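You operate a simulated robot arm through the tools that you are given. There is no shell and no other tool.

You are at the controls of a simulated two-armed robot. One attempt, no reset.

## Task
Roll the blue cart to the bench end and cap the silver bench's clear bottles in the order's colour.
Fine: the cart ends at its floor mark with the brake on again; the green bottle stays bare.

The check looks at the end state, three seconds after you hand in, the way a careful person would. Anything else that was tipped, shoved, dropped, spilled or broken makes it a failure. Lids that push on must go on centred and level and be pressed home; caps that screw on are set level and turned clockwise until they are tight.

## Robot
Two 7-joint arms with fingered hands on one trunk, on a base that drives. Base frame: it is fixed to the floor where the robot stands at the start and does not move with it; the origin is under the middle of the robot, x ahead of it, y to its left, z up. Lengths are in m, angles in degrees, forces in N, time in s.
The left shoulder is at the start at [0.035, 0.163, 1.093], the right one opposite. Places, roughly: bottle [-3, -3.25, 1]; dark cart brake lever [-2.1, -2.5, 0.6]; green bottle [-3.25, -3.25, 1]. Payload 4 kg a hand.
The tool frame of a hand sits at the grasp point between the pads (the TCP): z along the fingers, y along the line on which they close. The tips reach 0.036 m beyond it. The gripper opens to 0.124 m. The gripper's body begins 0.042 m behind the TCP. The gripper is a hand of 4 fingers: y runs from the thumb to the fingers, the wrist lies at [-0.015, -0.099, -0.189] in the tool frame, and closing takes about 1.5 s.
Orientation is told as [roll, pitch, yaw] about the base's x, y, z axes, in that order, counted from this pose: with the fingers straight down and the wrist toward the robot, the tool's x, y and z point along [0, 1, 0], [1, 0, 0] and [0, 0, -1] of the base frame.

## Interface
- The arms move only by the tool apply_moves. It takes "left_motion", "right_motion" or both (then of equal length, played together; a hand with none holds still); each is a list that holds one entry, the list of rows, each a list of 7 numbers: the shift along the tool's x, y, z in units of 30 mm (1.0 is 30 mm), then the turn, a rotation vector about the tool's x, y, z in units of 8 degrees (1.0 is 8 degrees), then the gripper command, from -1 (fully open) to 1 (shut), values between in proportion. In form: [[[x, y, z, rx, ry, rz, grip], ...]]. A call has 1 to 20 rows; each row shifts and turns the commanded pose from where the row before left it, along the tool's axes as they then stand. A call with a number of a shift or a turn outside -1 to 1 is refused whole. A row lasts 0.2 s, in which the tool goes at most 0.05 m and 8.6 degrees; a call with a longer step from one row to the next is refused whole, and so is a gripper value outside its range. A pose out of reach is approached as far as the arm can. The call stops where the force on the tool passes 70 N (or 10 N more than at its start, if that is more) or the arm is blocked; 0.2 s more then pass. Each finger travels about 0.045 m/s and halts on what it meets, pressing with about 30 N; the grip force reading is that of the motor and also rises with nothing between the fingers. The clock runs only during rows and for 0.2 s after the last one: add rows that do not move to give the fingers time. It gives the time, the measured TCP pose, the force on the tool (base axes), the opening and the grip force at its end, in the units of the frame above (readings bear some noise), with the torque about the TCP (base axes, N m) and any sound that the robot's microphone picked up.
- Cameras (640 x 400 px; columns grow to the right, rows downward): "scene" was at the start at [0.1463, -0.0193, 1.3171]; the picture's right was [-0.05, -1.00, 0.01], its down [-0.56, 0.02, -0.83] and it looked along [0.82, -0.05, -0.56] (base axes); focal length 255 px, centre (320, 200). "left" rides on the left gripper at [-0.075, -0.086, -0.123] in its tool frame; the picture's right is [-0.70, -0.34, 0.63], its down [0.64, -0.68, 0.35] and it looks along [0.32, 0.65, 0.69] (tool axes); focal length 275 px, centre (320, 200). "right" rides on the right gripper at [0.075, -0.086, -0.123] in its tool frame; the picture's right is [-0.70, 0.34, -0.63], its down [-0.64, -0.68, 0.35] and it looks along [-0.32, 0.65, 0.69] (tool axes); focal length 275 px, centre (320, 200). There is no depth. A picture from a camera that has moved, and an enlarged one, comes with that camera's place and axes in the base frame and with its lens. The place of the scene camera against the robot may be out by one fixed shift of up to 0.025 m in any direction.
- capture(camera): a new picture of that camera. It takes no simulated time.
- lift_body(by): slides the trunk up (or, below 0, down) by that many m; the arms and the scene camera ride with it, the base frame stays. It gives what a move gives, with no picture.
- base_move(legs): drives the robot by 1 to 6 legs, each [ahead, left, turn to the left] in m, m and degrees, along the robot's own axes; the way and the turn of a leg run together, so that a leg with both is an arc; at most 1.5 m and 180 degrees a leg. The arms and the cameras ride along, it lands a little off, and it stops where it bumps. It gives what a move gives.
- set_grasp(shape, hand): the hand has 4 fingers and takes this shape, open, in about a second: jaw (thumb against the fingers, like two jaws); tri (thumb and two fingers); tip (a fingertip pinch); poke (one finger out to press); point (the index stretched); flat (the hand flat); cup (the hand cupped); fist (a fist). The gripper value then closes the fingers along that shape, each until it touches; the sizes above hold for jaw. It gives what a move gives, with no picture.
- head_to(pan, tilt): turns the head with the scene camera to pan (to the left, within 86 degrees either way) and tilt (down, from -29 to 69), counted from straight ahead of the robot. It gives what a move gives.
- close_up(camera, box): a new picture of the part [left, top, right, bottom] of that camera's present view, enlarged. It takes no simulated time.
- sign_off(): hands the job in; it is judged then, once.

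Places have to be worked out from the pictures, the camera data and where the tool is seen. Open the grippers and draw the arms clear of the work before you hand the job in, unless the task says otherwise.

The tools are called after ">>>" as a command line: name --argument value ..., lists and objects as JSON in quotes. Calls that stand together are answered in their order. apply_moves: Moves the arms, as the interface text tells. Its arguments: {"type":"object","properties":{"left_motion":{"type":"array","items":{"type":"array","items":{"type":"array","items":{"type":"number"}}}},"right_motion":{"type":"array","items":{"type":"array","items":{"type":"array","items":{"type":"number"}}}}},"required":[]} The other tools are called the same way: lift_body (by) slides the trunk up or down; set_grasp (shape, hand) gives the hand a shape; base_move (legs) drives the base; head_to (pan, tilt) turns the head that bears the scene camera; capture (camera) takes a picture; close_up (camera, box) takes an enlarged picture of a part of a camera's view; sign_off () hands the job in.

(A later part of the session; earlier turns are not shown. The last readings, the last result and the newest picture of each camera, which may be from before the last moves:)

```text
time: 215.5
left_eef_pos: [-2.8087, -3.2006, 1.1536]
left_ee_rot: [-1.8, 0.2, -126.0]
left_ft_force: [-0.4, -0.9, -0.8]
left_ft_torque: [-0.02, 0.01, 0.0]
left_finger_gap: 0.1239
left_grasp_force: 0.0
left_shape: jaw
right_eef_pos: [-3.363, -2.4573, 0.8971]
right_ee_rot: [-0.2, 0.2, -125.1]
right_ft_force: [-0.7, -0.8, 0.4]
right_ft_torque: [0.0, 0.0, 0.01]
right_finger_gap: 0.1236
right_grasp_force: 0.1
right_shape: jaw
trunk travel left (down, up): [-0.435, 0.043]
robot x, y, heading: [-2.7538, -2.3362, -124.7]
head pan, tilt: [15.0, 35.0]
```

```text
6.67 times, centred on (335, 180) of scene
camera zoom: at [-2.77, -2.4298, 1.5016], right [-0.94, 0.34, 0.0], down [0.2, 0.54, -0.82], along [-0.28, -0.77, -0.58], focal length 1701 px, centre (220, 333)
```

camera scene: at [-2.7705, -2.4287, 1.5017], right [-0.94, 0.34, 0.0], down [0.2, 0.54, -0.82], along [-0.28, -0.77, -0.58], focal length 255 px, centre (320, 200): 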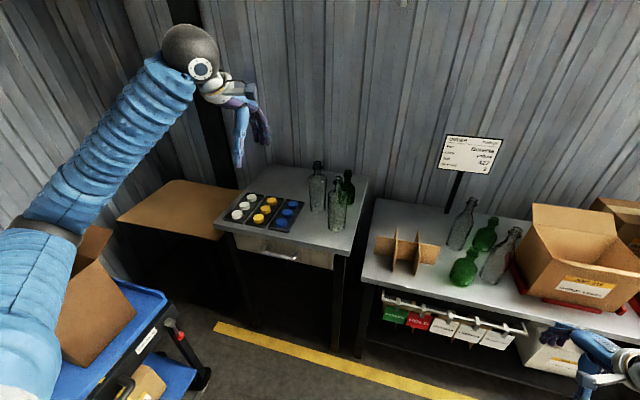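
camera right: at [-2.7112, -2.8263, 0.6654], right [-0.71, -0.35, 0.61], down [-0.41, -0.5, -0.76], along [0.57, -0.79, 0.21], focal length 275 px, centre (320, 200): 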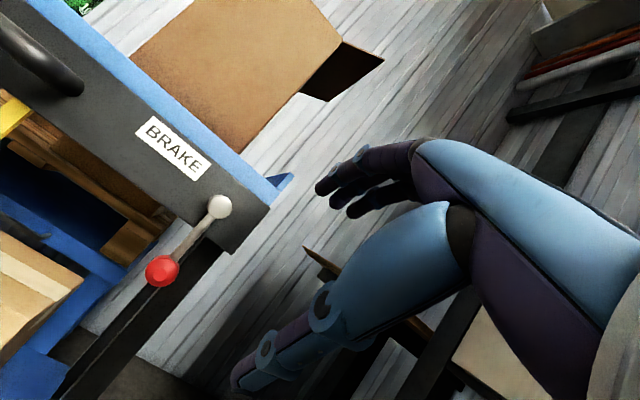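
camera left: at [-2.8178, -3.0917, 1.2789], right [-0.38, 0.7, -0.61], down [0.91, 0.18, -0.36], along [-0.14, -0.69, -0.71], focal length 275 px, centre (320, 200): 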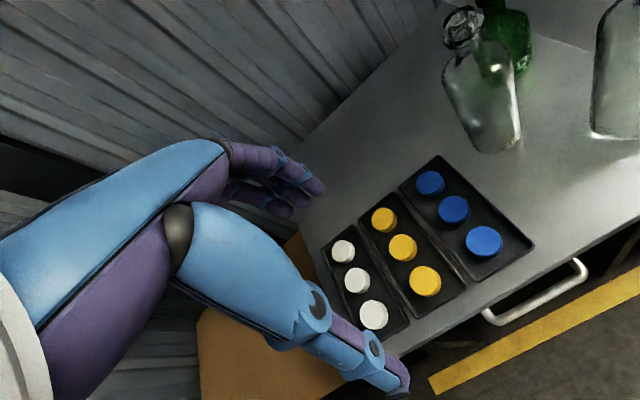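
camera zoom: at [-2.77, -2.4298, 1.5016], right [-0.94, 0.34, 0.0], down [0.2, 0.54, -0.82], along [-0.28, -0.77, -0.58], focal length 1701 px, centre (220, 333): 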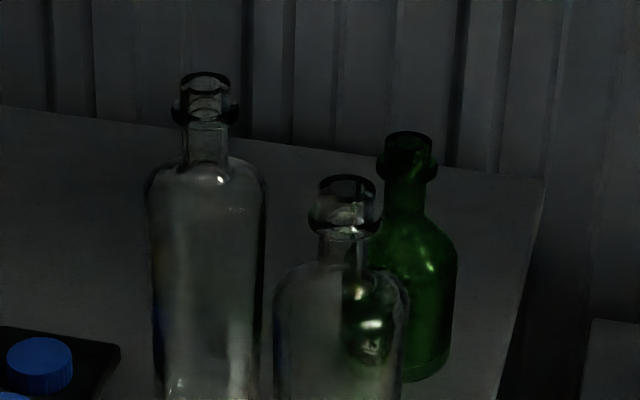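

The neck shows a smooth ring above a collar, no thread visible, so the lids look like push-on ones; I'll still test. Neck top of bottle 15 is at about [-3.057, -3.208, 1.073]. I turn the left hand 90° so that it can grip a cap across the free sides of the tray.

>>> apply_moves --left_motion '[[[0, 0, 0, 0, 0, -1, -1], [0, 0, 0, 0, 0, -1, -1], [0, 0, 0, 0, 0, -1, -1], [0, 0, 0, 0, 0, -1, -1], [0, 0, 0, 0, 0, -1, -1], [0, 0, 0, 0, 0, -1, -1], [0, 0, 0, 0, 0, -1, -1], [0, 0, 0, 0, 0, -1, -1], [0, 0, 0, 0, 0, -1, -1], [0, 0, 0, 0, 0, -1, -1], [0, 0, 0, 0, 0, -1, -1]]]'

>>> capture --camera "left"

>>> capture --camera "scene"

```text
time: 217.9
left_eef_pos: [-2.8083, -3.199, 1.1578]
left_ee_rot: [0.2, 1.8, -37.7]
left_ft_force: [0.8, 0.0, 0.2]
left_ft_torque: [-0.01, -0.01, 0.01]
left_finger_gap: 0.1241
left_grasp_force: 0.0
left_shape: jaw
right_eef_pos: [-3.363, -2.4579, 0.8959]
right_ee_rot: [-0.1, 0.0, -125.0]
right_ft_force: [-0.5, 0.1, 0.2]
right_ft_torque: [0.02, -0.01, -0.03]
right_finger_gap: 0.1242
right_grasp_force: 0.0
right_shape: jaw
trunk travel left (down, up): [-0.435, 0.043]
robot x, y, heading: [-2.7583, -2.3365, -124.9]
head pan, tilt: [15.0, 35.0]
```

```text
taken
camera left: at [-2.9209, -3.2099, 1.2814], right [-0.71, -0.33, -0.63], down [-0.15, 0.93, -0.32], along [0.69, -0.13, -0.71], focal length 275 px, centre (320, 200)
```

left: 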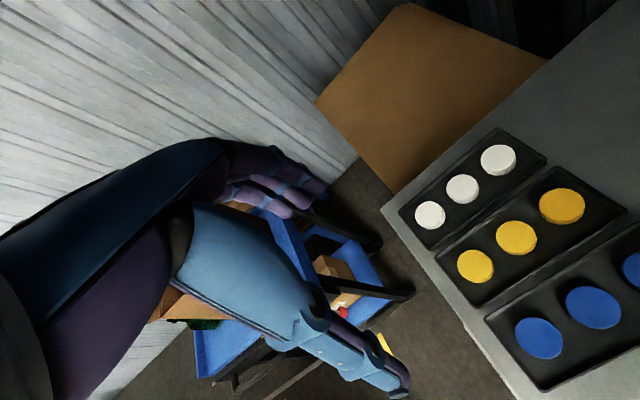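

```text
taken
camera scene: at [-2.7707, -2.4284, 1.5017], right [-0.94, 0.34, 0.0], down [0.2, 0.54, -0.82], along [-0.28, -0.77, -0.58], focal length 255 px, centre (320, 200)
```

scene: 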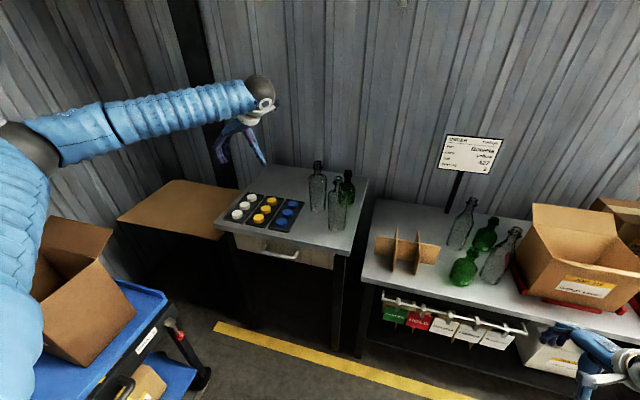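

The hand can turn that way. I level the tool, position it over the front yellow cap and lower it partway, checking by camera.

>>> apply_moves --left_motion '[[[-0.5, 0.08, 0, -0.225, -0.02, -0.34, -1], [-0.5, 0.08, 0.5, 0, 0, 0, -1], [-0.53, 0.07, 0.8, 0, 0, 0, -1], [0, 0, 1, 0, 0, 0, -1], [0, 0, 1, 0, 0, 0, -1], [0, 0, 1, 0, 0, 0, -1], [0, 0, 1, 0, 0, 0, -0.2], [0, 0, 0, 0, 0, 0, 0], [0, 0, 0, 0, 0, 0, 0]]]'

>>> capture --camera "left"

```text
time: 219.9
left_eef_pos: [-2.8299, -3.2384, 0.9969]
left_ee_rot: [0.1, 0.1, -35.2]
left_ft_force: [0.1, 1.1, -0.2]
left_ft_torque: [-0.02, -0.05, -0.02]
left_finger_gap: 0.0625
left_grasp_force: 0.0
left_shape: jaw
right_eef_pos: [-3.3636, -2.4571, 0.8963]
right_ee_rot: [-0.1, 0.2, -125.1]
right_ft_force: [0.4, 0.8, -0.4]
right_ft_torque: [-0.01, -0.01, 0.03]
right_finger_gap: 0.1241
right_grasp_force: 0.0
right_shape: jaw
trunk travel left (down, up): [-0.435, 0.043]
robot x, y, heading: [-2.7528, -2.3377, -125.1]
head pan, tilt: [15.0, 35.0]
```

```text
taken
camera left: at [-2.9446, -3.2524, 1.1182], right [-0.68, -0.37, -0.64], down [-0.19, 0.92, -0.34], along [0.71, -0.11, -0.69], focal length 275 px, centre (320, 200)
```

left: 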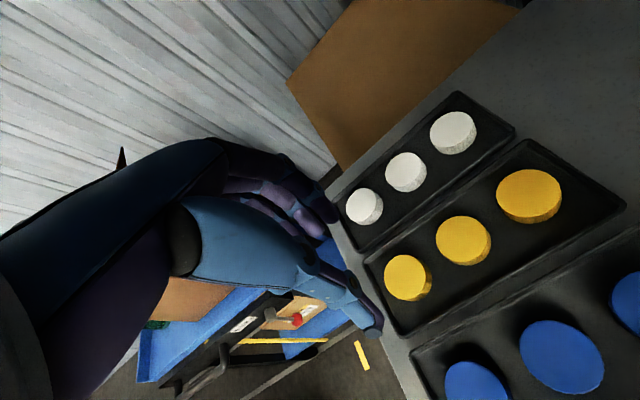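

The front yellow cap is about 1 cm to the left of my tool axis. I correct, lower further and re-check.

>>> apply_moves --left_motion '[[[-0.03, 0.33, 0.7, 0, 0, 0, 0], [0, 0, 0.9, 0, 0, 0, 0], [0, 0, 0.6, 0, 0, 0, 0]]]'

>>> capture --camera "left"

>>> close_up --camera "left" --box '[260, 160, 460, 340]'

```text
time: 220.7
left_eef_pos: [-2.8215, -3.2455, 0.9294]
left_ee_rot: [0.1, 0.0, -35.3]
left_ft_force: [-0.2, 0.4, -0.6]
left_ft_torque: [0.03, 0.0, 0.03]
left_finger_gap: 0.0623
left_grasp_force: 0.0
left_shape: jaw
right_eef_pos: [-3.3615, -2.4572, 0.8966]
right_ee_rot: [-0.1, 0.2, -125.0]
right_ft_force: [0.4, -0.7, -0.1]
right_ft_torque: [-0.05, -0.01, -0.01]
right_finger_gap: 0.1236
right_grasp_force: 0.3
right_shape: jaw
trunk travel left (down, up): [-0.435, 0.043]
robot x, y, heading: [-2.7559, -2.3372, -125.1]
head pan, tilt: [15.0, 35.0]
```

```text
taken
camera left: at [-2.937, -3.2597, 1.0522], right [-0.68, -0.37, -0.63], down [-0.19, 0.92, -0.34], along [0.71, -0.11, -0.69], focal length 275 px, centre (320, 200)
```

left: 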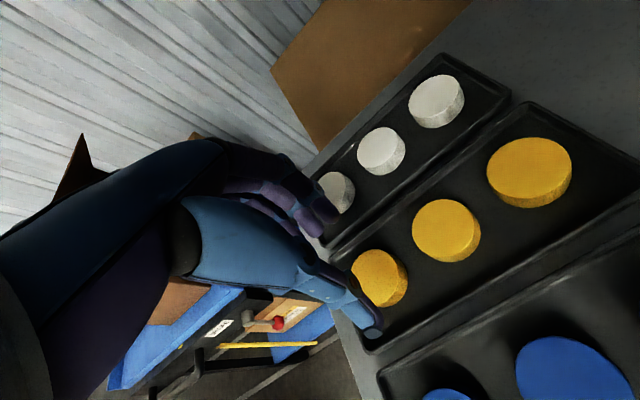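

```text
2.22 times, centred on (360, 250) of left
camera zoom: at [-2.937, -3.2597, 1.0522], right [-0.68, -0.37, -0.63], down [-0.19, 0.92, -0.34], along [0.71, -0.11, -0.69], focal length 612 px, centre (231, 89)
```

zoom: 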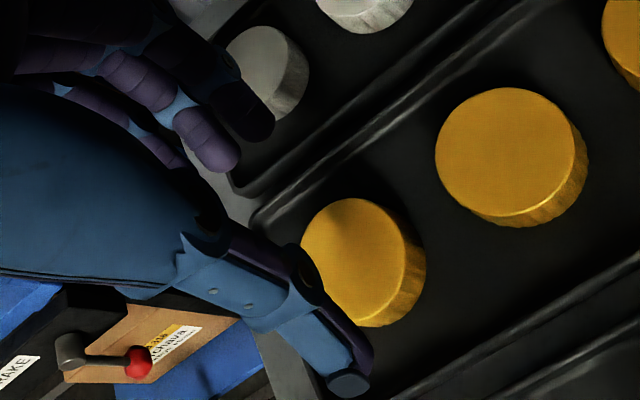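

The cap is now centred under the grip. I lower gently toward it.

>>> apply_moves --left_motion '[[[0, 0, 0.5, 0, 0, 0, 0], [0, 0, 0.5, 0, 0, 0, 0], [0, 0, 0.2, 0, 0, 0, 0]]]'

>>> close_up --camera "left" --box '[240, 160, 440, 340]'

>>> close_up --camera "scene" --box '[200, 130, 340, 250]'

```text
time: 221.5
left_eef_pos: [-2.8223, -3.2455, 0.8942]
left_ee_rot: [0.0, 0.0, -35.2]
left_ft_force: [0.1, 1.0, -0.1]
left_ft_torque: [0.01, 0.0, 0.02]
left_finger_gap: 0.0622
left_grasp_force: 0.1
left_shape: jaw
right_eef_pos: [-3.3626, -2.4574, 0.8965]
right_ee_rot: [-0.1, 0.2, -125.1]
right_ft_force: [-0.4, -0.1, -0.4]
right_ft_torque: [0.02, -0.05, 0.02]
right_finger_gap: 0.1239
right_grasp_force: 0.0
right_shape: jaw
trunk travel left (down, up): [-0.435, 0.043]
robot x, y, heading: [-2.7559, -2.337, -124.9]
head pan, tilt: [15.0, 35.0]
```

```text
2.22 times, centred on (340, 250) of left
camera zoom: at [-2.9373, -3.2595, 1.0169], right [-0.68, -0.37, -0.63], down [-0.19, 0.92, -0.34], along [0.71, -0.12, -0.69], focal length 612 px, centre (276, 89)
```

zoom: 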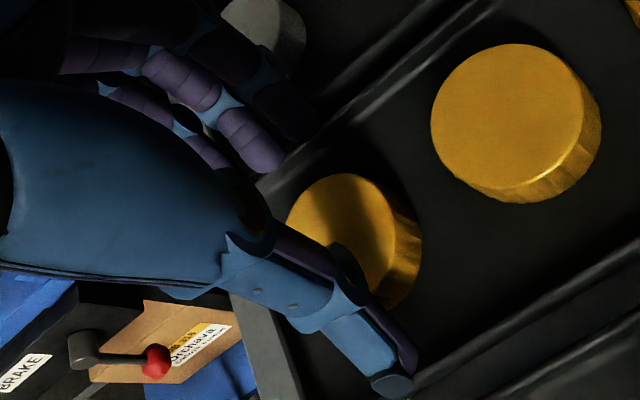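

```text
3.33 times, centred on (270, 190) of scene
camera zoom: at [-2.7702, -2.4288, 1.5017], right [-0.94, 0.34, 0.0], down [0.2, 0.54, -0.82], along [-0.28, -0.77, -0.58], focal length 850 px, centre (487, 233)
```

zoom: 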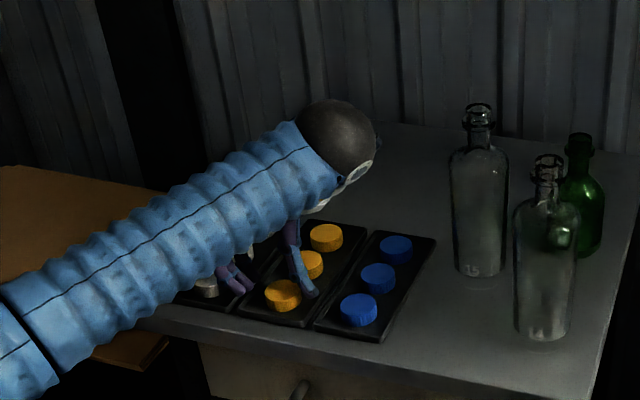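

The cap sits between thumb and fingers. I lower the last centimetre or so and close.

>>> apply_moves --left_motion '[[[0, 0, 0.25, 0, 0, 0, 0], [0, 0, 0.2, 0, 0, 0, 0], [0, 0, 0, 0, 0, 0, 0]]]'

>>> close_up --camera "scene" --box '[230, 170, 330, 240]'

```text
time: 222.3
left_eef_pos: [-2.8217, -3.2479, 0.8865]
left_ee_rot: [-0.1, -0.1, -35.1]
left_ft_force: [0.5, -4.1, 30.4]
left_ft_torque: [0.15, 0.34, -0.03]
left_finger_gap: 0.0586
left_grasp_force: 0.0
left_shape: jaw
right_eef_pos: [-3.3632, -2.455, 0.8979]
right_ee_rot: [-0.1, 0.0, -125.1]
right_ft_force: [-0.2, 0.1, -0.4]
right_ft_torque: [0.0, -0.03, -0.02]
right_finger_gap: 0.1239
right_grasp_force: 0.2
right_shape: jaw
trunk travel left (down, up): [-0.435, 0.043]
robot x, y, heading: [-2.7526, -2.3359, -125.0]
head pan, tilt: [15.0, 35.0]
```

```text
5.71 times, centred on (280, 205) of scene
camera zoom: at [-2.7698, -2.4261, 1.5021], right [-0.94, 0.34, 0.0], down [0.2, 0.54, -0.82], along [-0.28, -0.77, -0.58], focal length 1458 px, centre (549, 171)
```

zoom: 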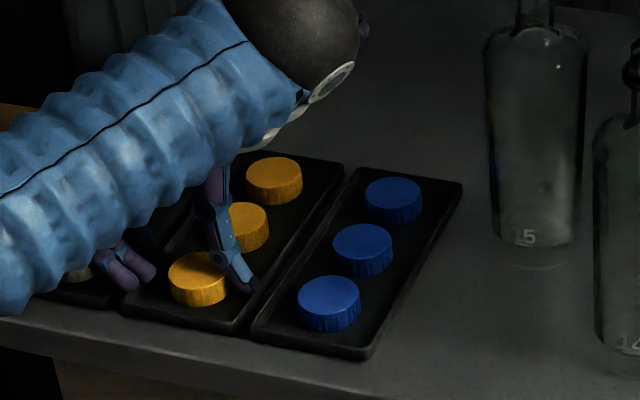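

About 30 N: the open fingers touch the tray rim. I raise 1 cm, close partly so they fit inside the tray, then lower again.

>>> apply_moves --left_motion '[[[0, 0, -0.4, 0, 0, 0, 0], [0, 0, -0.1, 0, 0, 0, 0.2], [0, 0, 0, 0, 0, 0, 0.22], [0, 0, 0, 0, 0, 0, 0.22], [0, 0, 0.2, 0, 0, 0, 0.22], [0, 0, 0.2, 0, 0, 0, 0.22], [0, 0, 0.15, 0, 0, 0, 0.22]]]'

>>> close_up --camera "left" --box '[240, 160, 440, 340]'

>>> close_up --camera "scene" --box '[230, 170, 330, 240]'

```text
time: 223.9
left_eef_pos: [-2.8222, -3.2468, 0.8817]
left_ee_rot: [0.1, 0.0, -35.2]
left_ft_force: [-1.4, 2.0, 12.8]
left_ft_torque: [-0.04, -0.24, 0.07]
left_finger_gap: 0.0479
left_grasp_force: 0.0
left_shape: jaw
right_eef_pos: [-3.3623, -2.4562, 0.8964]
right_ee_rot: [0.1, 0.0, -125.1]
right_ft_force: [-0.8, -0.5, 0.0]
right_ft_torque: [-0.04, 0.02, 0.04]
right_finger_gap: 0.1236
right_grasp_force: 0.0
right_shape: jaw
trunk travel left (down, up): [-0.435, 0.043]
robot x, y, heading: [-2.7594, -2.336, -125.2]
head pan, tilt: [15.0, 35.0]
```

```text
2.22 times, centred on (340, 250) of left
camera zoom: at [-2.9367, -3.2598, 1.0038], right [-0.68, -0.38, -0.63], down [-0.19, 0.92, -0.35], along [0.71, -0.12, -0.69], focal length 612 px, centre (276, 89)
```

zoom: 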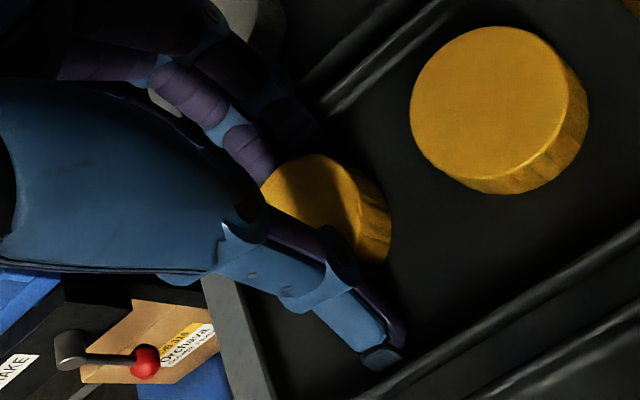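

```text
5.71 times, centred on (280, 205) of scene
camera zoom: at [-2.7704, -2.4275, 1.5019], right [-0.94, 0.34, 0.0], down [0.2, 0.54, -0.82], along [-0.28, -0.77, -0.58], focal length 1458 px, centre (549, 171)
```

zoom: 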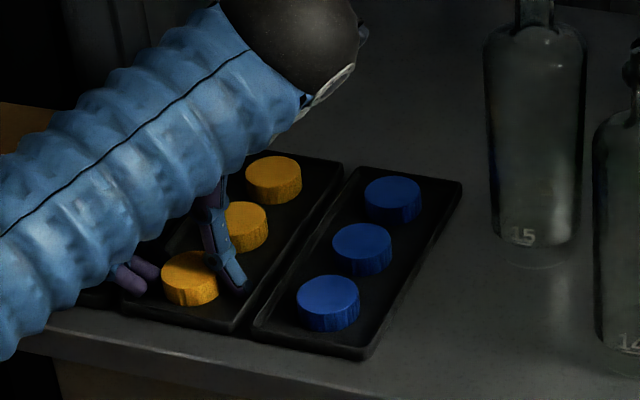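

Tips are inside the tray at floor level. I ease off a few millimetres and close on the cap.

>>> apply_moves --left_motion '[[[0, 0, -0.1, 0, 0, 0, 0.4], [0, 0, 0, 0, 0, 0, 0.7], [0, 0, 0, 0, 0, 0, 1], [0, 0, 0, 0, 0, 0, 1], [0, 0, 0, 0, 0, 0, 1], [0, 0, 0, 0, 0, 0, 1]]]'

>>> close_up --camera "left" --box '[240, 160, 440, 340]'

>>> close_up --camera "scene" --box '[230, 170, 330, 240]'

```text
time: 225.3
left_eef_pos: [-2.8216, -3.247, 0.8839]
left_ee_rot: [0.1, 0.0, -35.3]
left_ft_force: [-3.9, 2.9, 5.4]
left_ft_torque: [0.07, 0.03, 0.04]
left_finger_gap: 0.0381
left_grasp_force: 29.3
left_shape: jaw
right_eef_pos: [-3.3633, -2.4578, 0.8976]
right_ee_rot: [0.0, 0.1, -125.0]
right_ft_force: [0.2, 0.5, 0.4]
right_ft_torque: [0.0, -0.02, 0.05]
right_finger_gap: 0.1238
right_grasp_force: 0.0
right_shape: jaw
trunk travel left (down, up): [-0.435, 0.043]
robot x, y, heading: [-2.7582, -2.3353, -125.1]
head pan, tilt: [15.0, 35.0]
```

```text
2.22 times, centred on (340, 250) of left
camera zoom: at [-2.9365, -3.2596, 1.0049], right [-0.68, -0.37, -0.64], down [-0.19, 0.92, -0.34], along [0.71, -0.12, -0.69], focal length 612 px, centre (276, 89)
```

zoom: 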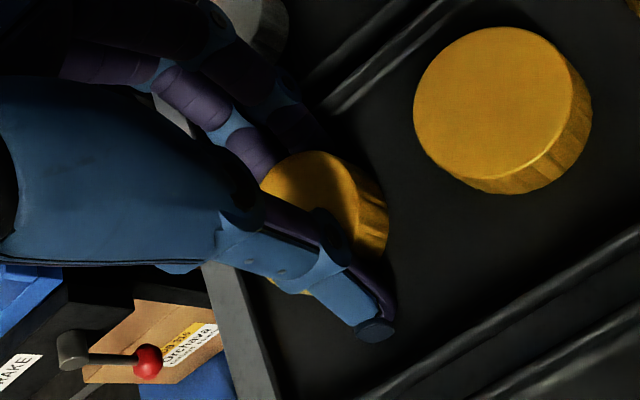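

```text
5.71 times, centred on (280, 205) of scene
camera zoom: at [-2.7704, -2.428, 1.5017], right [-0.94, 0.34, 0.0], down [0.2, 0.54, -0.82], along [-0.28, -0.77, -0.58], focal length 1458 px, centre (549, 171)
```

zoom: 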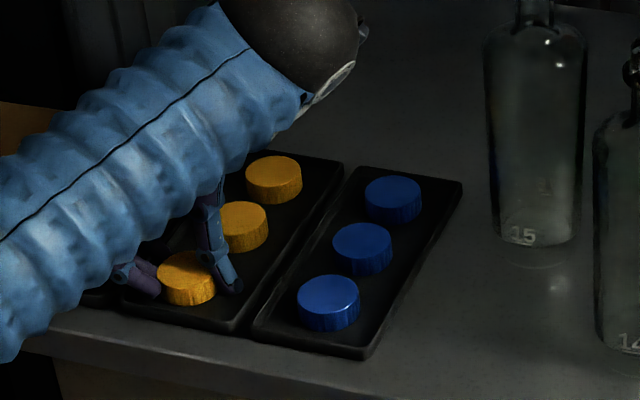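

The cap is gripped (opening 38 mm). I lift it straight up.

>>> apply_moves --left_motion '[[[0, 0, -0.3, 0, 0, 0, 1], [0, 0, -0.5, 0, 0, 0, 1], [0, 0, -0.8, 0, 0, 0, 1], [0, 0, -1, 0, 0, 0, 1], [0, 0, -1, 0, 0, 0, 1], [0, 0, -1, 0, 0, 0, 1], [0, 0, -1, 0, 0, 0, 1], [0, 0, -1, 0, 0, 0, 1], [0, 0, -1, 0, 0, 0, 1], [0, 0, -1, 0, 0, 0, 1], [0, 0, -1, 0, 0, 0, 1]]]'

>>> capture --camera "left"

>>> close_up --camera "left" --box '[240, 160, 440, 340]'

>>> close_up --camera "scene" --box '[200, 60, 370, 240]'

```text
time: 227.7
left_eef_pos: [-2.8241, -3.2461, 1.1711]
left_ee_rot: [0.2, -0.2, -35.3]
left_ft_force: [-0.4, 0.7, -0.4]
left_ft_torque: [0.01, -0.02, -0.01]
left_finger_gap: 0.0373
left_grasp_force: 29.8
left_shape: jaw
right_eef_pos: [-3.3633, -2.4572, 0.8972]
right_ee_rot: [0.0, 0.0, -125.1]
right_ft_force: [0.1, 0.2, 0.6]
right_ft_torque: [-0.01, -0.01, 0.0]
right_finger_gap: 0.1239
right_grasp_force: 0.0
right_shape: jaw
trunk travel left (down, up): [-0.435, 0.043]
robot x, y, heading: [-2.7557, -2.3382, -125.2]
head pan, tilt: [15.0, 35.0]
```

```text
taken
camera left: at [-2.9388, -3.2595, 1.2924], right [-0.68, -0.37, -0.64], down [-0.19, 0.92, -0.34], along [0.71, -0.11, -0.69], focal length 275 px, centre (320, 200)
```

left: 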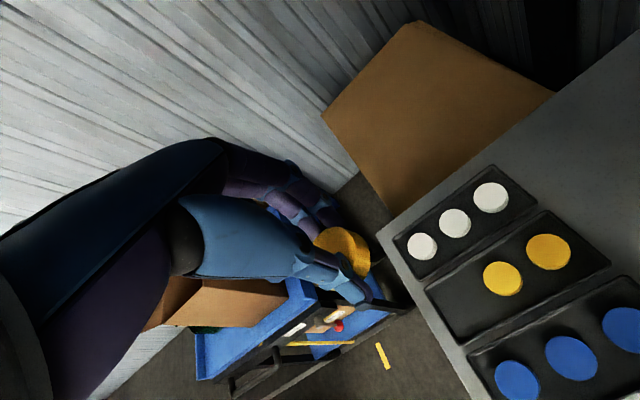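

```text
2.22 times, centred on (340, 250) of left
camera zoom: at [-2.9388, -3.2595, 1.2924], right [-0.68, -0.37, -0.64], down [-0.19, 0.92, -0.34], along [0.71, -0.11, -0.69], focal length 612 px, centre (276, 89)
```

zoom: 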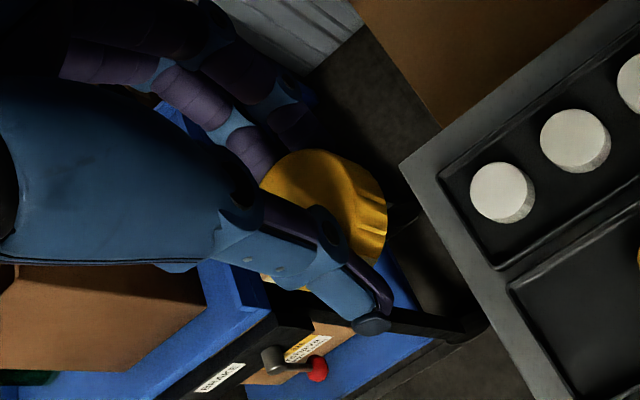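

```text
2.22 times, centred on (285, 150) of scene
camera zoom: at [-2.7704, -2.4278, 1.5018], right [-0.94, 0.34, 0.0], down [0.2, 0.54, -0.82], along [-0.28, -0.77, -0.58], focal length 567 px, centre (398, 311)
```

zoom: 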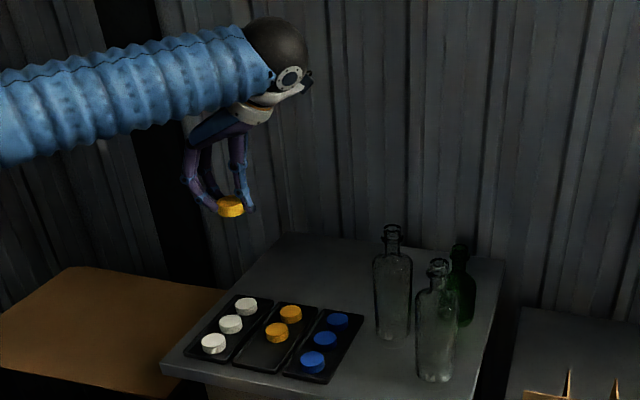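

The cap is held. I check whether it hangs level.

>>> close_up --camera "scene" --box '[225, 130, 265, 160]'

>>> close_up --camera "left" --box '[300, 210, 380, 310]'

```text
13.33 times, centred on (245, 145) of scene
camera zoom: at [-2.7704, -2.4278, 1.5018], right [-0.94, 0.34, 0.0], down [0.2, 0.54, -0.82], along [-0.28, -0.77, -0.58], focal length 3402 px, centre (1320, 933)
```

zoom: 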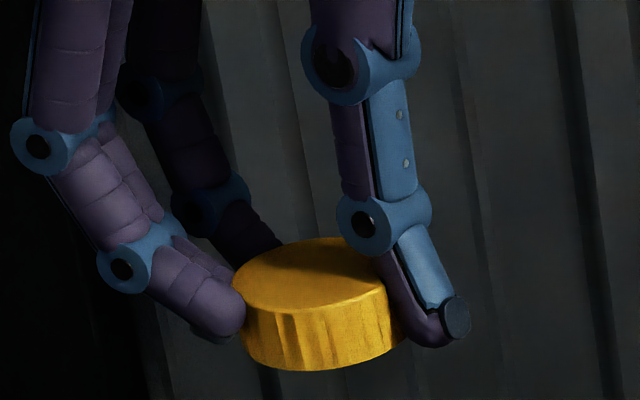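

```text
4.00 times, centred on (340, 260) of left
camera zoom: at [-2.9388, -3.2595, 1.2924], right [-0.68, -0.37, -0.64], down [-0.19, 0.92, -0.34], along [0.71, -0.11, -0.69], focal length 1101 px, centre (240, -40)
```

zoom: 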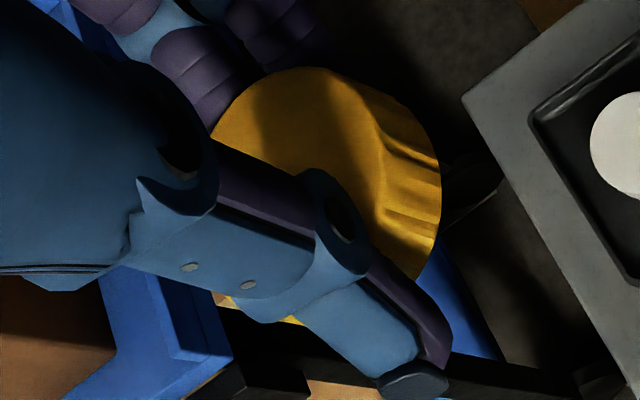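

The cap hangs practically level. I carry it over to bottle 15, staying 5 cm above the neck.

>>> apply_moves --left_motion '[[[-0.431, -0.916, 0, 0, 0, 0, 1], [-0.431, -0.916, 0, 0, 0, 0, 1], [-0.431, -0.916, 0, 0, 0, 0, 1], [-0.431, -0.916, 0, 0, 0, 0, 1], [-0.431, -0.916, 0, 0, 0, 0, 1], [-0.431, -0.916, 0, 0, 0, 0, 1], [-0.431, -0.916, 0, 0, 0, 0, 1], [-0.431, -0.916, 0, 0, 0, 0, 1], [0, 0, 0, 0, 0, 0, 1]]]'

>>> capture --camera "left"

>>> close_up --camera "scene" --box '[270, 100, 370, 220]'

```text
time: 229.7
left_eef_pos: [-3.0636, -3.2049, 1.1716]
left_ee_rot: [0.2, 0.1, -35.1]
left_ft_force: [0.7, 1.3, -0.6]
left_ft_torque: [0.02, 0.02, 0.04]
left_finger_gap: 0.0371
left_grasp_force: 30.4
left_shape: jaw
right_eef_pos: [-3.3618, -2.4577, 0.8963]
right_ee_rot: [-0.1, 0.1, -125.1]
right_ft_force: [-0.3, -0.6, 1.3]
right_ft_torque: [0.0, -0.01, 0.02]
right_finger_gap: 0.1239
right_grasp_force: 0.1
right_shape: jaw
trunk travel left (down, up): [-0.435, 0.043]
robot x, y, heading: [-2.7563, -2.3407, -124.9]
head pan, tilt: [15.0, 35.0]
```

```text
taken
camera left: at [-3.1773, -3.2183, 1.2934], right [-0.68, -0.37, -0.63], down [-0.19, 0.92, -0.34], along [0.71, -0.11, -0.69], focal length 275 px, centre (320, 200)
```

left: 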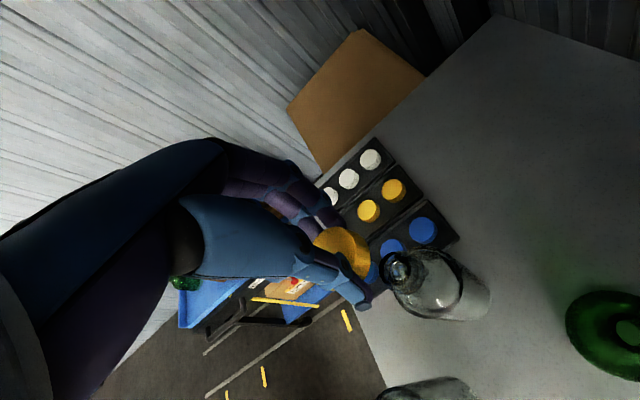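

```text
3.33 times, centred on (320, 160) of scene
camera zoom: at [-2.769, -2.4289, 1.5017], right [-0.94, 0.34, 0.0], down [0.2, 0.54, -0.82], along [-0.28, -0.77, -0.58], focal length 850 px, centre (320, 333)
```

zoom: 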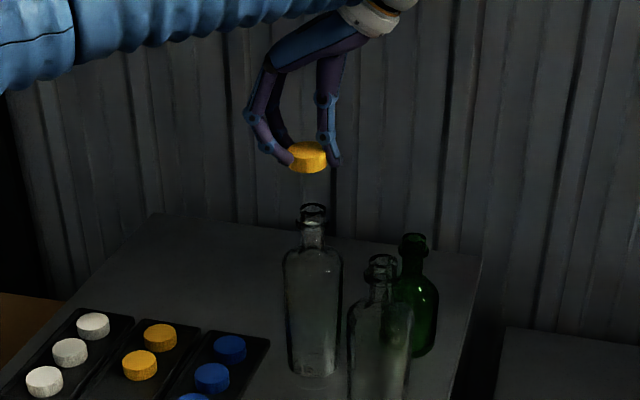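

The cap is over bottle 15, whose mouth is visible to the hand camera. I enlarge to measure the offset.

>>> close_up --camera "left" --box '[290, 200, 450, 320]'

>>> close_up --camera "scene" --box '[300, 130, 345, 175]'

```text
3.33 times, centred on (370, 260) of left
camera zoom: at [-3.1773, -3.2183, 1.2934], right [-0.68, -0.37, -0.63], down [-0.19, 0.92, -0.34], along [0.71, -0.11, -0.69], focal length 918 px, centre (153, 0)
```

zoom: 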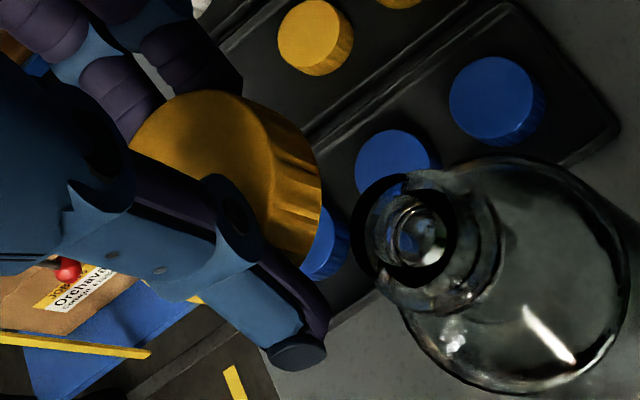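

```text
8.89 times, centred on (322, 152) of scene
camera zoom: at [-2.769, -2.4289, 1.5017], right [-0.94, 0.34, 0.0], down [0.2, 0.54, -0.82], along [-0.28, -0.77, -0.58], focal length 2268 px, centre (298, 622)
```

zoom: 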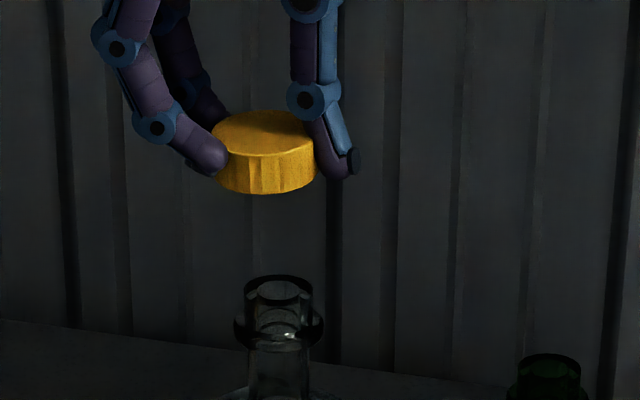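

Measured: the neck axis is about 9.5 mm ahead and the cap should shift 4 mm right. I correct and lower to just above the neck.

>>> apply_moves --left_motion '[[[-0.317, -0.13, 0, 0, 0, 0, 1], [0, 0, 0.6, 0, 0, 0, 1], [0, 0, 0.6, 0, 0, 0, 1], [0, 0, 0.4, 0, 0, 0, 1], [0, 0, 0, 0, 0, 0, 1]]]'

>>> close_up --camera "left" --box '[290, 200, 450, 320]'

>>> close_up --camera "scene" --box '[300, 130, 345, 175]'

```text
time: 230.9
left_eef_pos: [-3.0705, -3.2106, 1.1236]
left_ee_rot: [0.1, 0.0, -35.2]
left_ft_force: [-0.3, -0.8, -0.3]
left_ft_torque: [0.0, -0.01, 0.02]
left_finger_gap: 0.0369
left_grasp_force: 30.1
left_shape: jaw
right_eef_pos: [-3.3619, -2.4574, 0.8967]
right_ee_rot: [0.0, 0.0, -125.0]
right_ft_force: [-0.1, -0.4, -0.1]
right_ft_torque: [0.01, 0.0, -0.01]
right_finger_gap: 0.1241
right_grasp_force: 0.0
right_shape: jaw
trunk travel left (down, up): [-0.435, 0.043]
robot x, y, heading: [-2.7575, -2.3366, -125.1]
head pan, tilt: [15.0, 35.0]
```

```text
3.33 times, centred on (370, 260) of left
camera zoom: at [-3.1866, -3.2238, 1.245], right [-0.68, -0.37, -0.64], down [-0.19, 0.92, -0.34], along [0.71, -0.12, -0.69], focal length 918 px, centre (153, 0)
```

zoom: 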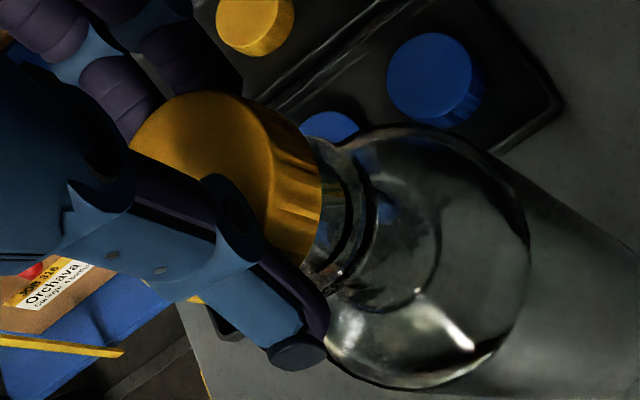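

```text
8.89 times, centred on (322, 152) of scene
camera zoom: at [-2.7704, -2.4285, 1.5017], right [-0.94, 0.34, 0.0], down [0.2, 0.54, -0.82], along [-0.28, -0.77, -0.58], focal length 2268 px, centre (298, 622)
```

zoom: 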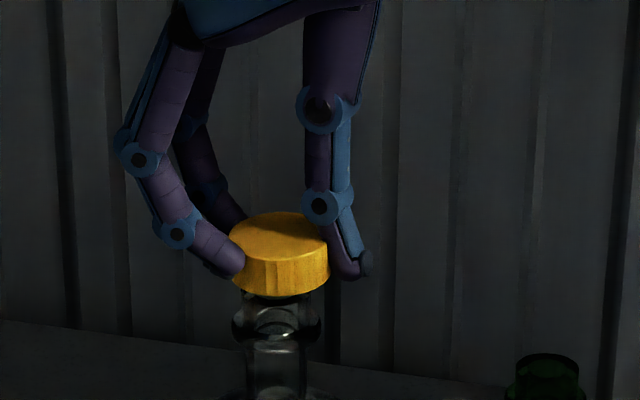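

Cap and neck now line up within about 1–2 mm in both views. I lower slowly, watching the force.

>>> apply_moves --left_motion '[[[0, 0, 0.15, 0, 0, 0, 1], [0, 0, 0.15, 0, 0, 0, 1], [0, 0, 0.12, 0, 0, 0, 1], [0, 0, 0.12, 0, 0, 0, 1]]]'

>>> close_up --camera "scene" --box '[300, 130, 345, 175]'

```text
time: 231.9
left_eef_pos: [-3.0709, -3.2094, 1.1071]
left_ee_rot: [0.1, 0.0, -35.2]
left_ft_force: [0.2, -0.3, -0.4]
left_ft_torque: [0.03, 0.01, 0.05]
left_finger_gap: 0.0371
left_grasp_force: 30.6
left_shape: jaw
right_eef_pos: [-3.3623, -2.4564, 0.8964]
right_ee_rot: [-0.1, 0.3, -125.1]
right_ft_force: [0.5, -0.7, -0.1]
right_ft_torque: [-0.01, -0.01, 0.0]
right_finger_gap: 0.1239
right_grasp_force: 0.0
right_shape: jaw
trunk travel left (down, up): [-0.435, 0.043]
robot x, y, heading: [-2.7598, -2.3333, -125.0]
head pan, tilt: [15.0, 35.0]
```

```text
8.89 times, centred on (322, 152) of scene
camera zoom: at [-2.7704, -2.4288, 1.5017], right [-0.94, 0.34, 0.0], down [0.2, 0.54, -0.82], along [-0.28, -0.77, -0.58], focal length 2268 px, centre (298, 622)
```

zoom: 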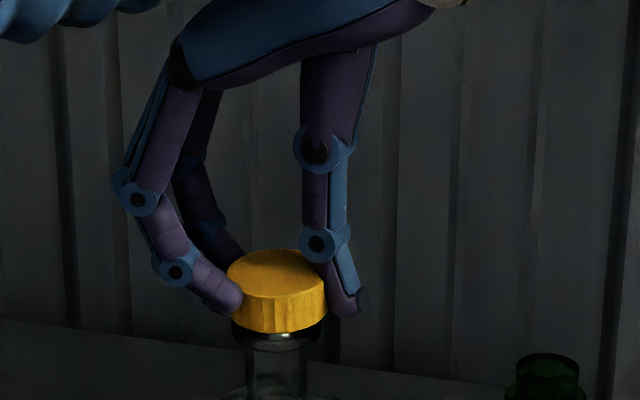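

The cap has slipped over the neck ring without resistance. I continue down in small steps.

>>> apply_moves --left_motion '[[[0, 0, 0.1, 0, 0, 0, 1], [0, 0, 0.1, 0, 0, 0, 1], [0, 0, 0.1, 0, 0, 0, 1]]]'

>>> close_up --camera "scene" --box '[300, 130, 345, 175]'

```text
time: 232.7
left_eef_pos: [-3.0702, -3.209, 1.1006]
left_ee_rot: [-0.1, 0.1, -35.2]
left_ft_force: [0.1, -1.7, 12.2]
left_ft_torque: [-0.13, -0.19, -0.04]
left_finger_gap: 0.0376
left_grasp_force: 29.8
left_shape: jaw
right_eef_pos: [-3.3632, -2.4567, 0.8965]
right_ee_rot: [0.0, 0.0, -125.1]
right_ft_force: [-0.5, -0.5, -0.5]
right_ft_torque: [0.03, 0.02, -0.02]
right_finger_gap: 0.1238
right_grasp_force: 0.0
right_shape: jaw
trunk travel left (down, up): [-0.435, 0.043]
robot x, y, heading: [-2.7574, -2.3383, -125.1]
head pan, tilt: [15.0, 35.0]
```

```text
8.89 times, centred on (322, 152) of scene
camera zoom: at [-2.7696, -2.4274, 1.5019], right [-0.94, 0.34, 0.0], down [0.2, 0.54, -0.82], along [-0.28, -0.77, -0.58], focal length 2268 px, centre (298, 622)
```

zoom: 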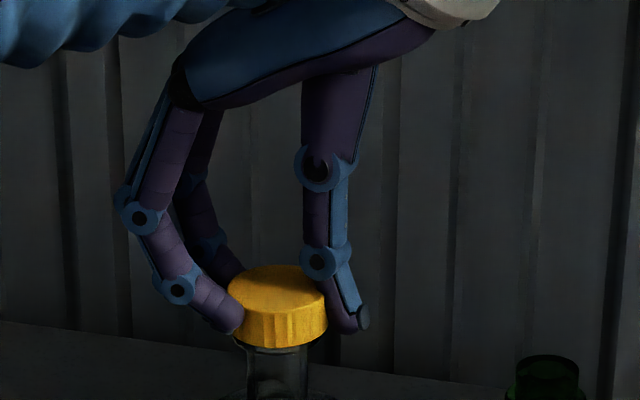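

Contact with about 12 N. I press a bit more and watch for a click or movement.

>>> apply_moves --left_motion '[[[0, 0, 0.1, 0, 0, 0, 1], [0, 0, 0.1, 0, 0, 0, 1], [0, 0, 0, 0, 0, 0, 1]]]'

>>> close_up --camera "scene" --box '[300, 130, 345, 175]'

```text
time: 233.5
left_eef_pos: [-3.0716, -3.2079, 1.0977]
left_ee_rot: [-0.2, -0.1, -35.1]
left_ft_force: [0.0, -6.6, 44.6]
left_ft_torque: [-0.56, -0.42, -0.1]
left_finger_gap: 0.0391
left_grasp_force: 29.9
left_shape: jaw
right_eef_pos: [-3.3632, -2.4544, 0.8981]
right_ee_rot: [0.0, 0.1, -125.1]
right_ft_force: [0.2, 0.2, -0.1]
right_ft_torque: [0.02, 0.0, 0.0]
right_finger_gap: 0.124
right_grasp_force: 0.2
right_shape: jaw
trunk travel left (down, up): [-0.435, 0.043]
robot x, y, heading: [-2.7547, -2.3354, -124.8]
head pan, tilt: [15.0, 35.0]
```

```text
8.89 times, centred on (322, 152) of scene
camera zoom: at [-2.7688, -2.4253, 1.5022], right [-0.94, 0.34, 0.0], down [0.2, 0.54, -0.82], along [-0.28, -0.77, -0.58], focal length 2268 px, centre (298, 622)
```

zoom: 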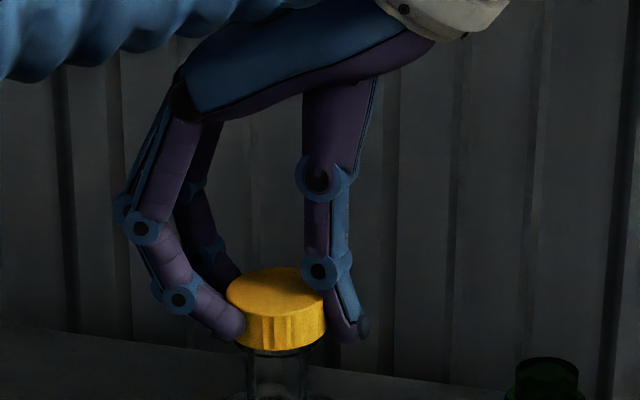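

The cap's top face is now level with where the neck top was, so it sits fully down (about 45 N). To test for a thread I ease off and turn it clockwise a little.

>>> close_up --camera "scene" --box '[290, 130, 370, 230]'

>>> apply_moves --left_motion '[[[0, 0, -0.1, 0, 0, 0, 1], [0, 0, 0, 0, 0, 0.7, 1], [0, 0, 0, 0, 0, 0.7, 1], [0, 0, 0, 0, 0, 0.7, 1], [0, 0, 0, 0, 0, 0.7, 1]]]'

>>> close_up --camera "scene" --box '[290, 130, 370, 230]'

```text
4.00 times, centred on (330, 180) of scene
camera zoom: at [-2.7688, -2.4253, 1.5022], right [-0.94, 0.34, 0.0], down [0.2, 0.54, -0.82], along [-0.28, -0.77, -0.58], focal length 1021 px, centre (280, 280)
```

zoom: 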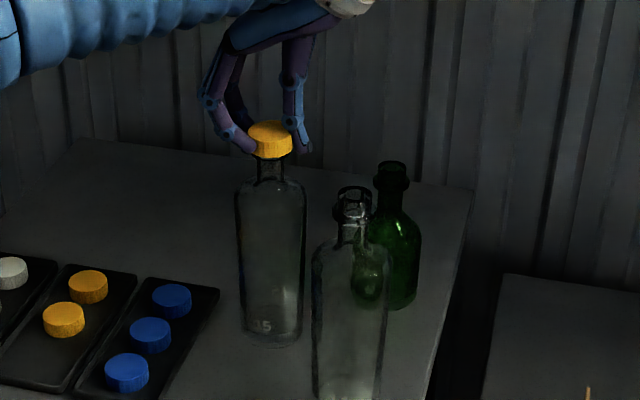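

```text
time: 234.7
left_eef_pos: [-3.0693, -3.2063, 1.0985]
left_ee_rot: [-0.1, 0.0, -57.5]
left_ft_force: [3.1, -0.8, 32.6]
left_ft_torque: [-0.38, -0.35, 0.48]
left_finger_gap: 0.0398
left_grasp_force: 30.1
left_shape: jaw
right_eef_pos: [-3.3612, -2.4553, 0.8966]
right_ee_rot: [0.0, 0.0, -125.0]
right_ft_force: [0.5, 0.2, 0.0]
right_ft_torque: [-0.01, 0.02, -0.04]
right_finger_gap: 0.1237
right_grasp_force: 0.0
right_shape: jaw
trunk travel left (down, up): [-0.435, 0.043]
robot x, y, heading: [-2.7575, -2.3387, -124.9]
head pan, tilt: [15.0, 35.0]
```

```text
4.00 times, centred on (330, 180) of scene
camera zoom: at [-2.7685, -2.4256, 1.5019], right [-0.94, 0.34, 0.0], down [0.2, 0.54, -0.82], along [-0.28, -0.77, -0.58], focal length 1021 px, centre (280, 280)
```

zoom: 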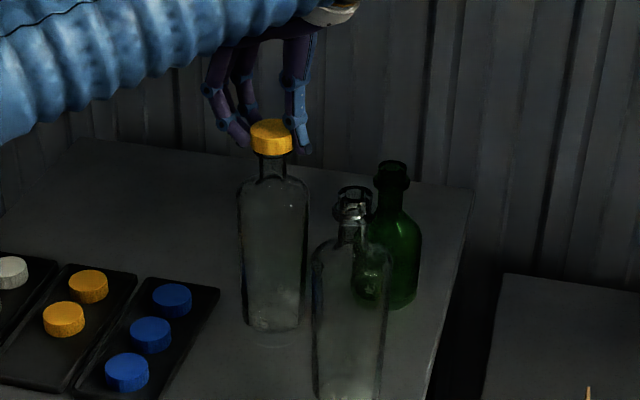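

The bottle's appearance changed with the turn. I look closely at bottle 15 now.

>>> close_up --camera "scene" --box '[300, 140, 360, 230]'

>>> capture --camera "left"

>>> close_up --camera "left" --box '[290, 180, 490, 330]'

```text
4.44 times, centred on (330, 185) of scene
camera zoom: at [-2.7685, -2.4256, 1.5019], right [-0.94, 0.34, 0.0], down [0.2, 0.54, -0.82], along [-0.28, -0.77, -0.58], focal length 1134 px, centre (276, 267)
```

zoom: 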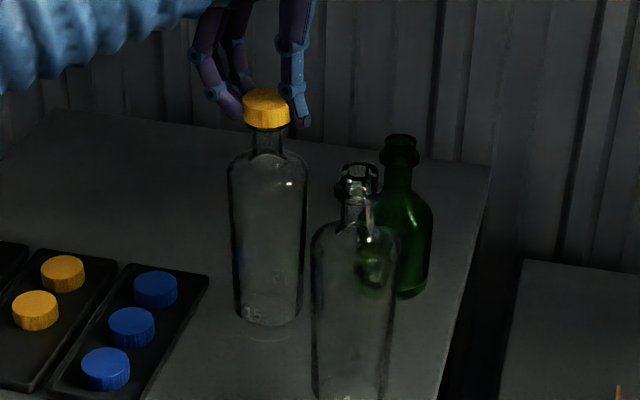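

```text
taken
camera left: at [-3.1801, -3.1764, 1.2195], right [-0.77, -0.09, -0.63], down [0.18, 0.92, -0.35], along [0.61, -0.38, -0.69], focal length 275 px, centre (320, 200)
```

left: 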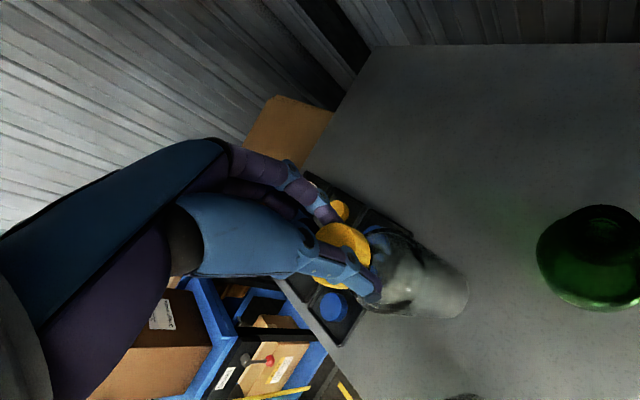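

```text
2.67 times, centred on (390, 255) of left
camera zoom: at [-3.1801, -3.1764, 1.2195], right [-0.77, -0.09, -0.63], down [0.18, 0.92, -0.35], along [0.61, -0.38, -0.69], focal length 734 px, centre (133, 53)
```

zoom: 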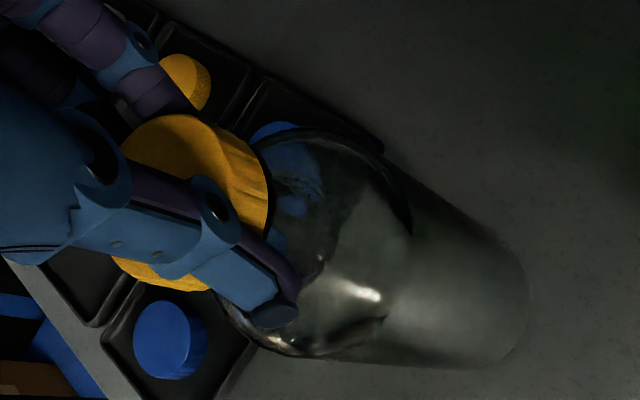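

The bottle simply turned with the cap on the spot (label moved left), so the cap grips the neck. I press once more firmly to make sure it is home.

>>> apply_moves --left_motion '[[[0, 0, 0.12, 0, 0, 0, 1], [0, 0, 0.1, 0, 0, 0, 1], [0, 0, 0, 0, 0, 0, 1]]]'

>>> close_up --camera "scene" --box '[300, 130, 345, 175]'

```text
time: 235.5
left_eef_pos: [-3.0711, -3.2082, 1.0953]
left_ee_rot: [-0.3, 0.0, -57.6]
left_ft_force: [2.5, -3.1, 56.0]
left_ft_torque: [-0.69, -0.35, 0.33]
left_finger_gap: 0.0408
left_grasp_force: 29.4
left_shape: jaw
right_eef_pos: [-3.361, -2.4543, 0.8979]
right_ee_rot: [0.0, -0.1, -125.1]
right_ft_force: [-0.7, 0.5, -0.1]
right_ft_torque: [-0.02, 0.01, 0.01]
right_finger_gap: 0.1237
right_grasp_force: 0.0
right_shape: jaw
trunk travel left (down, up): [-0.435, 0.043]
robot x, y, heading: [-2.7557, -2.3356, -125.2]
head pan, tilt: [15.0, 35.0]
```

```text
8.89 times, centred on (322, 152) of scene
camera zoom: at [-2.7682, -2.424, 1.5022], right [-0.94, 0.34, 0.0], down [0.2, 0.54, -0.82], along [-0.28, -0.77, -0.57], focal length 2268 px, centre (298, 622)
```

zoom: 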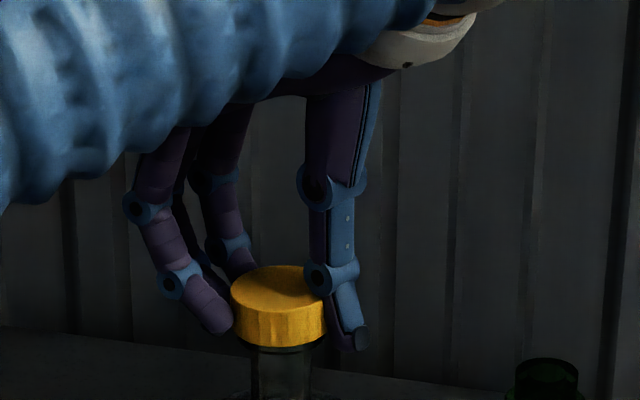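

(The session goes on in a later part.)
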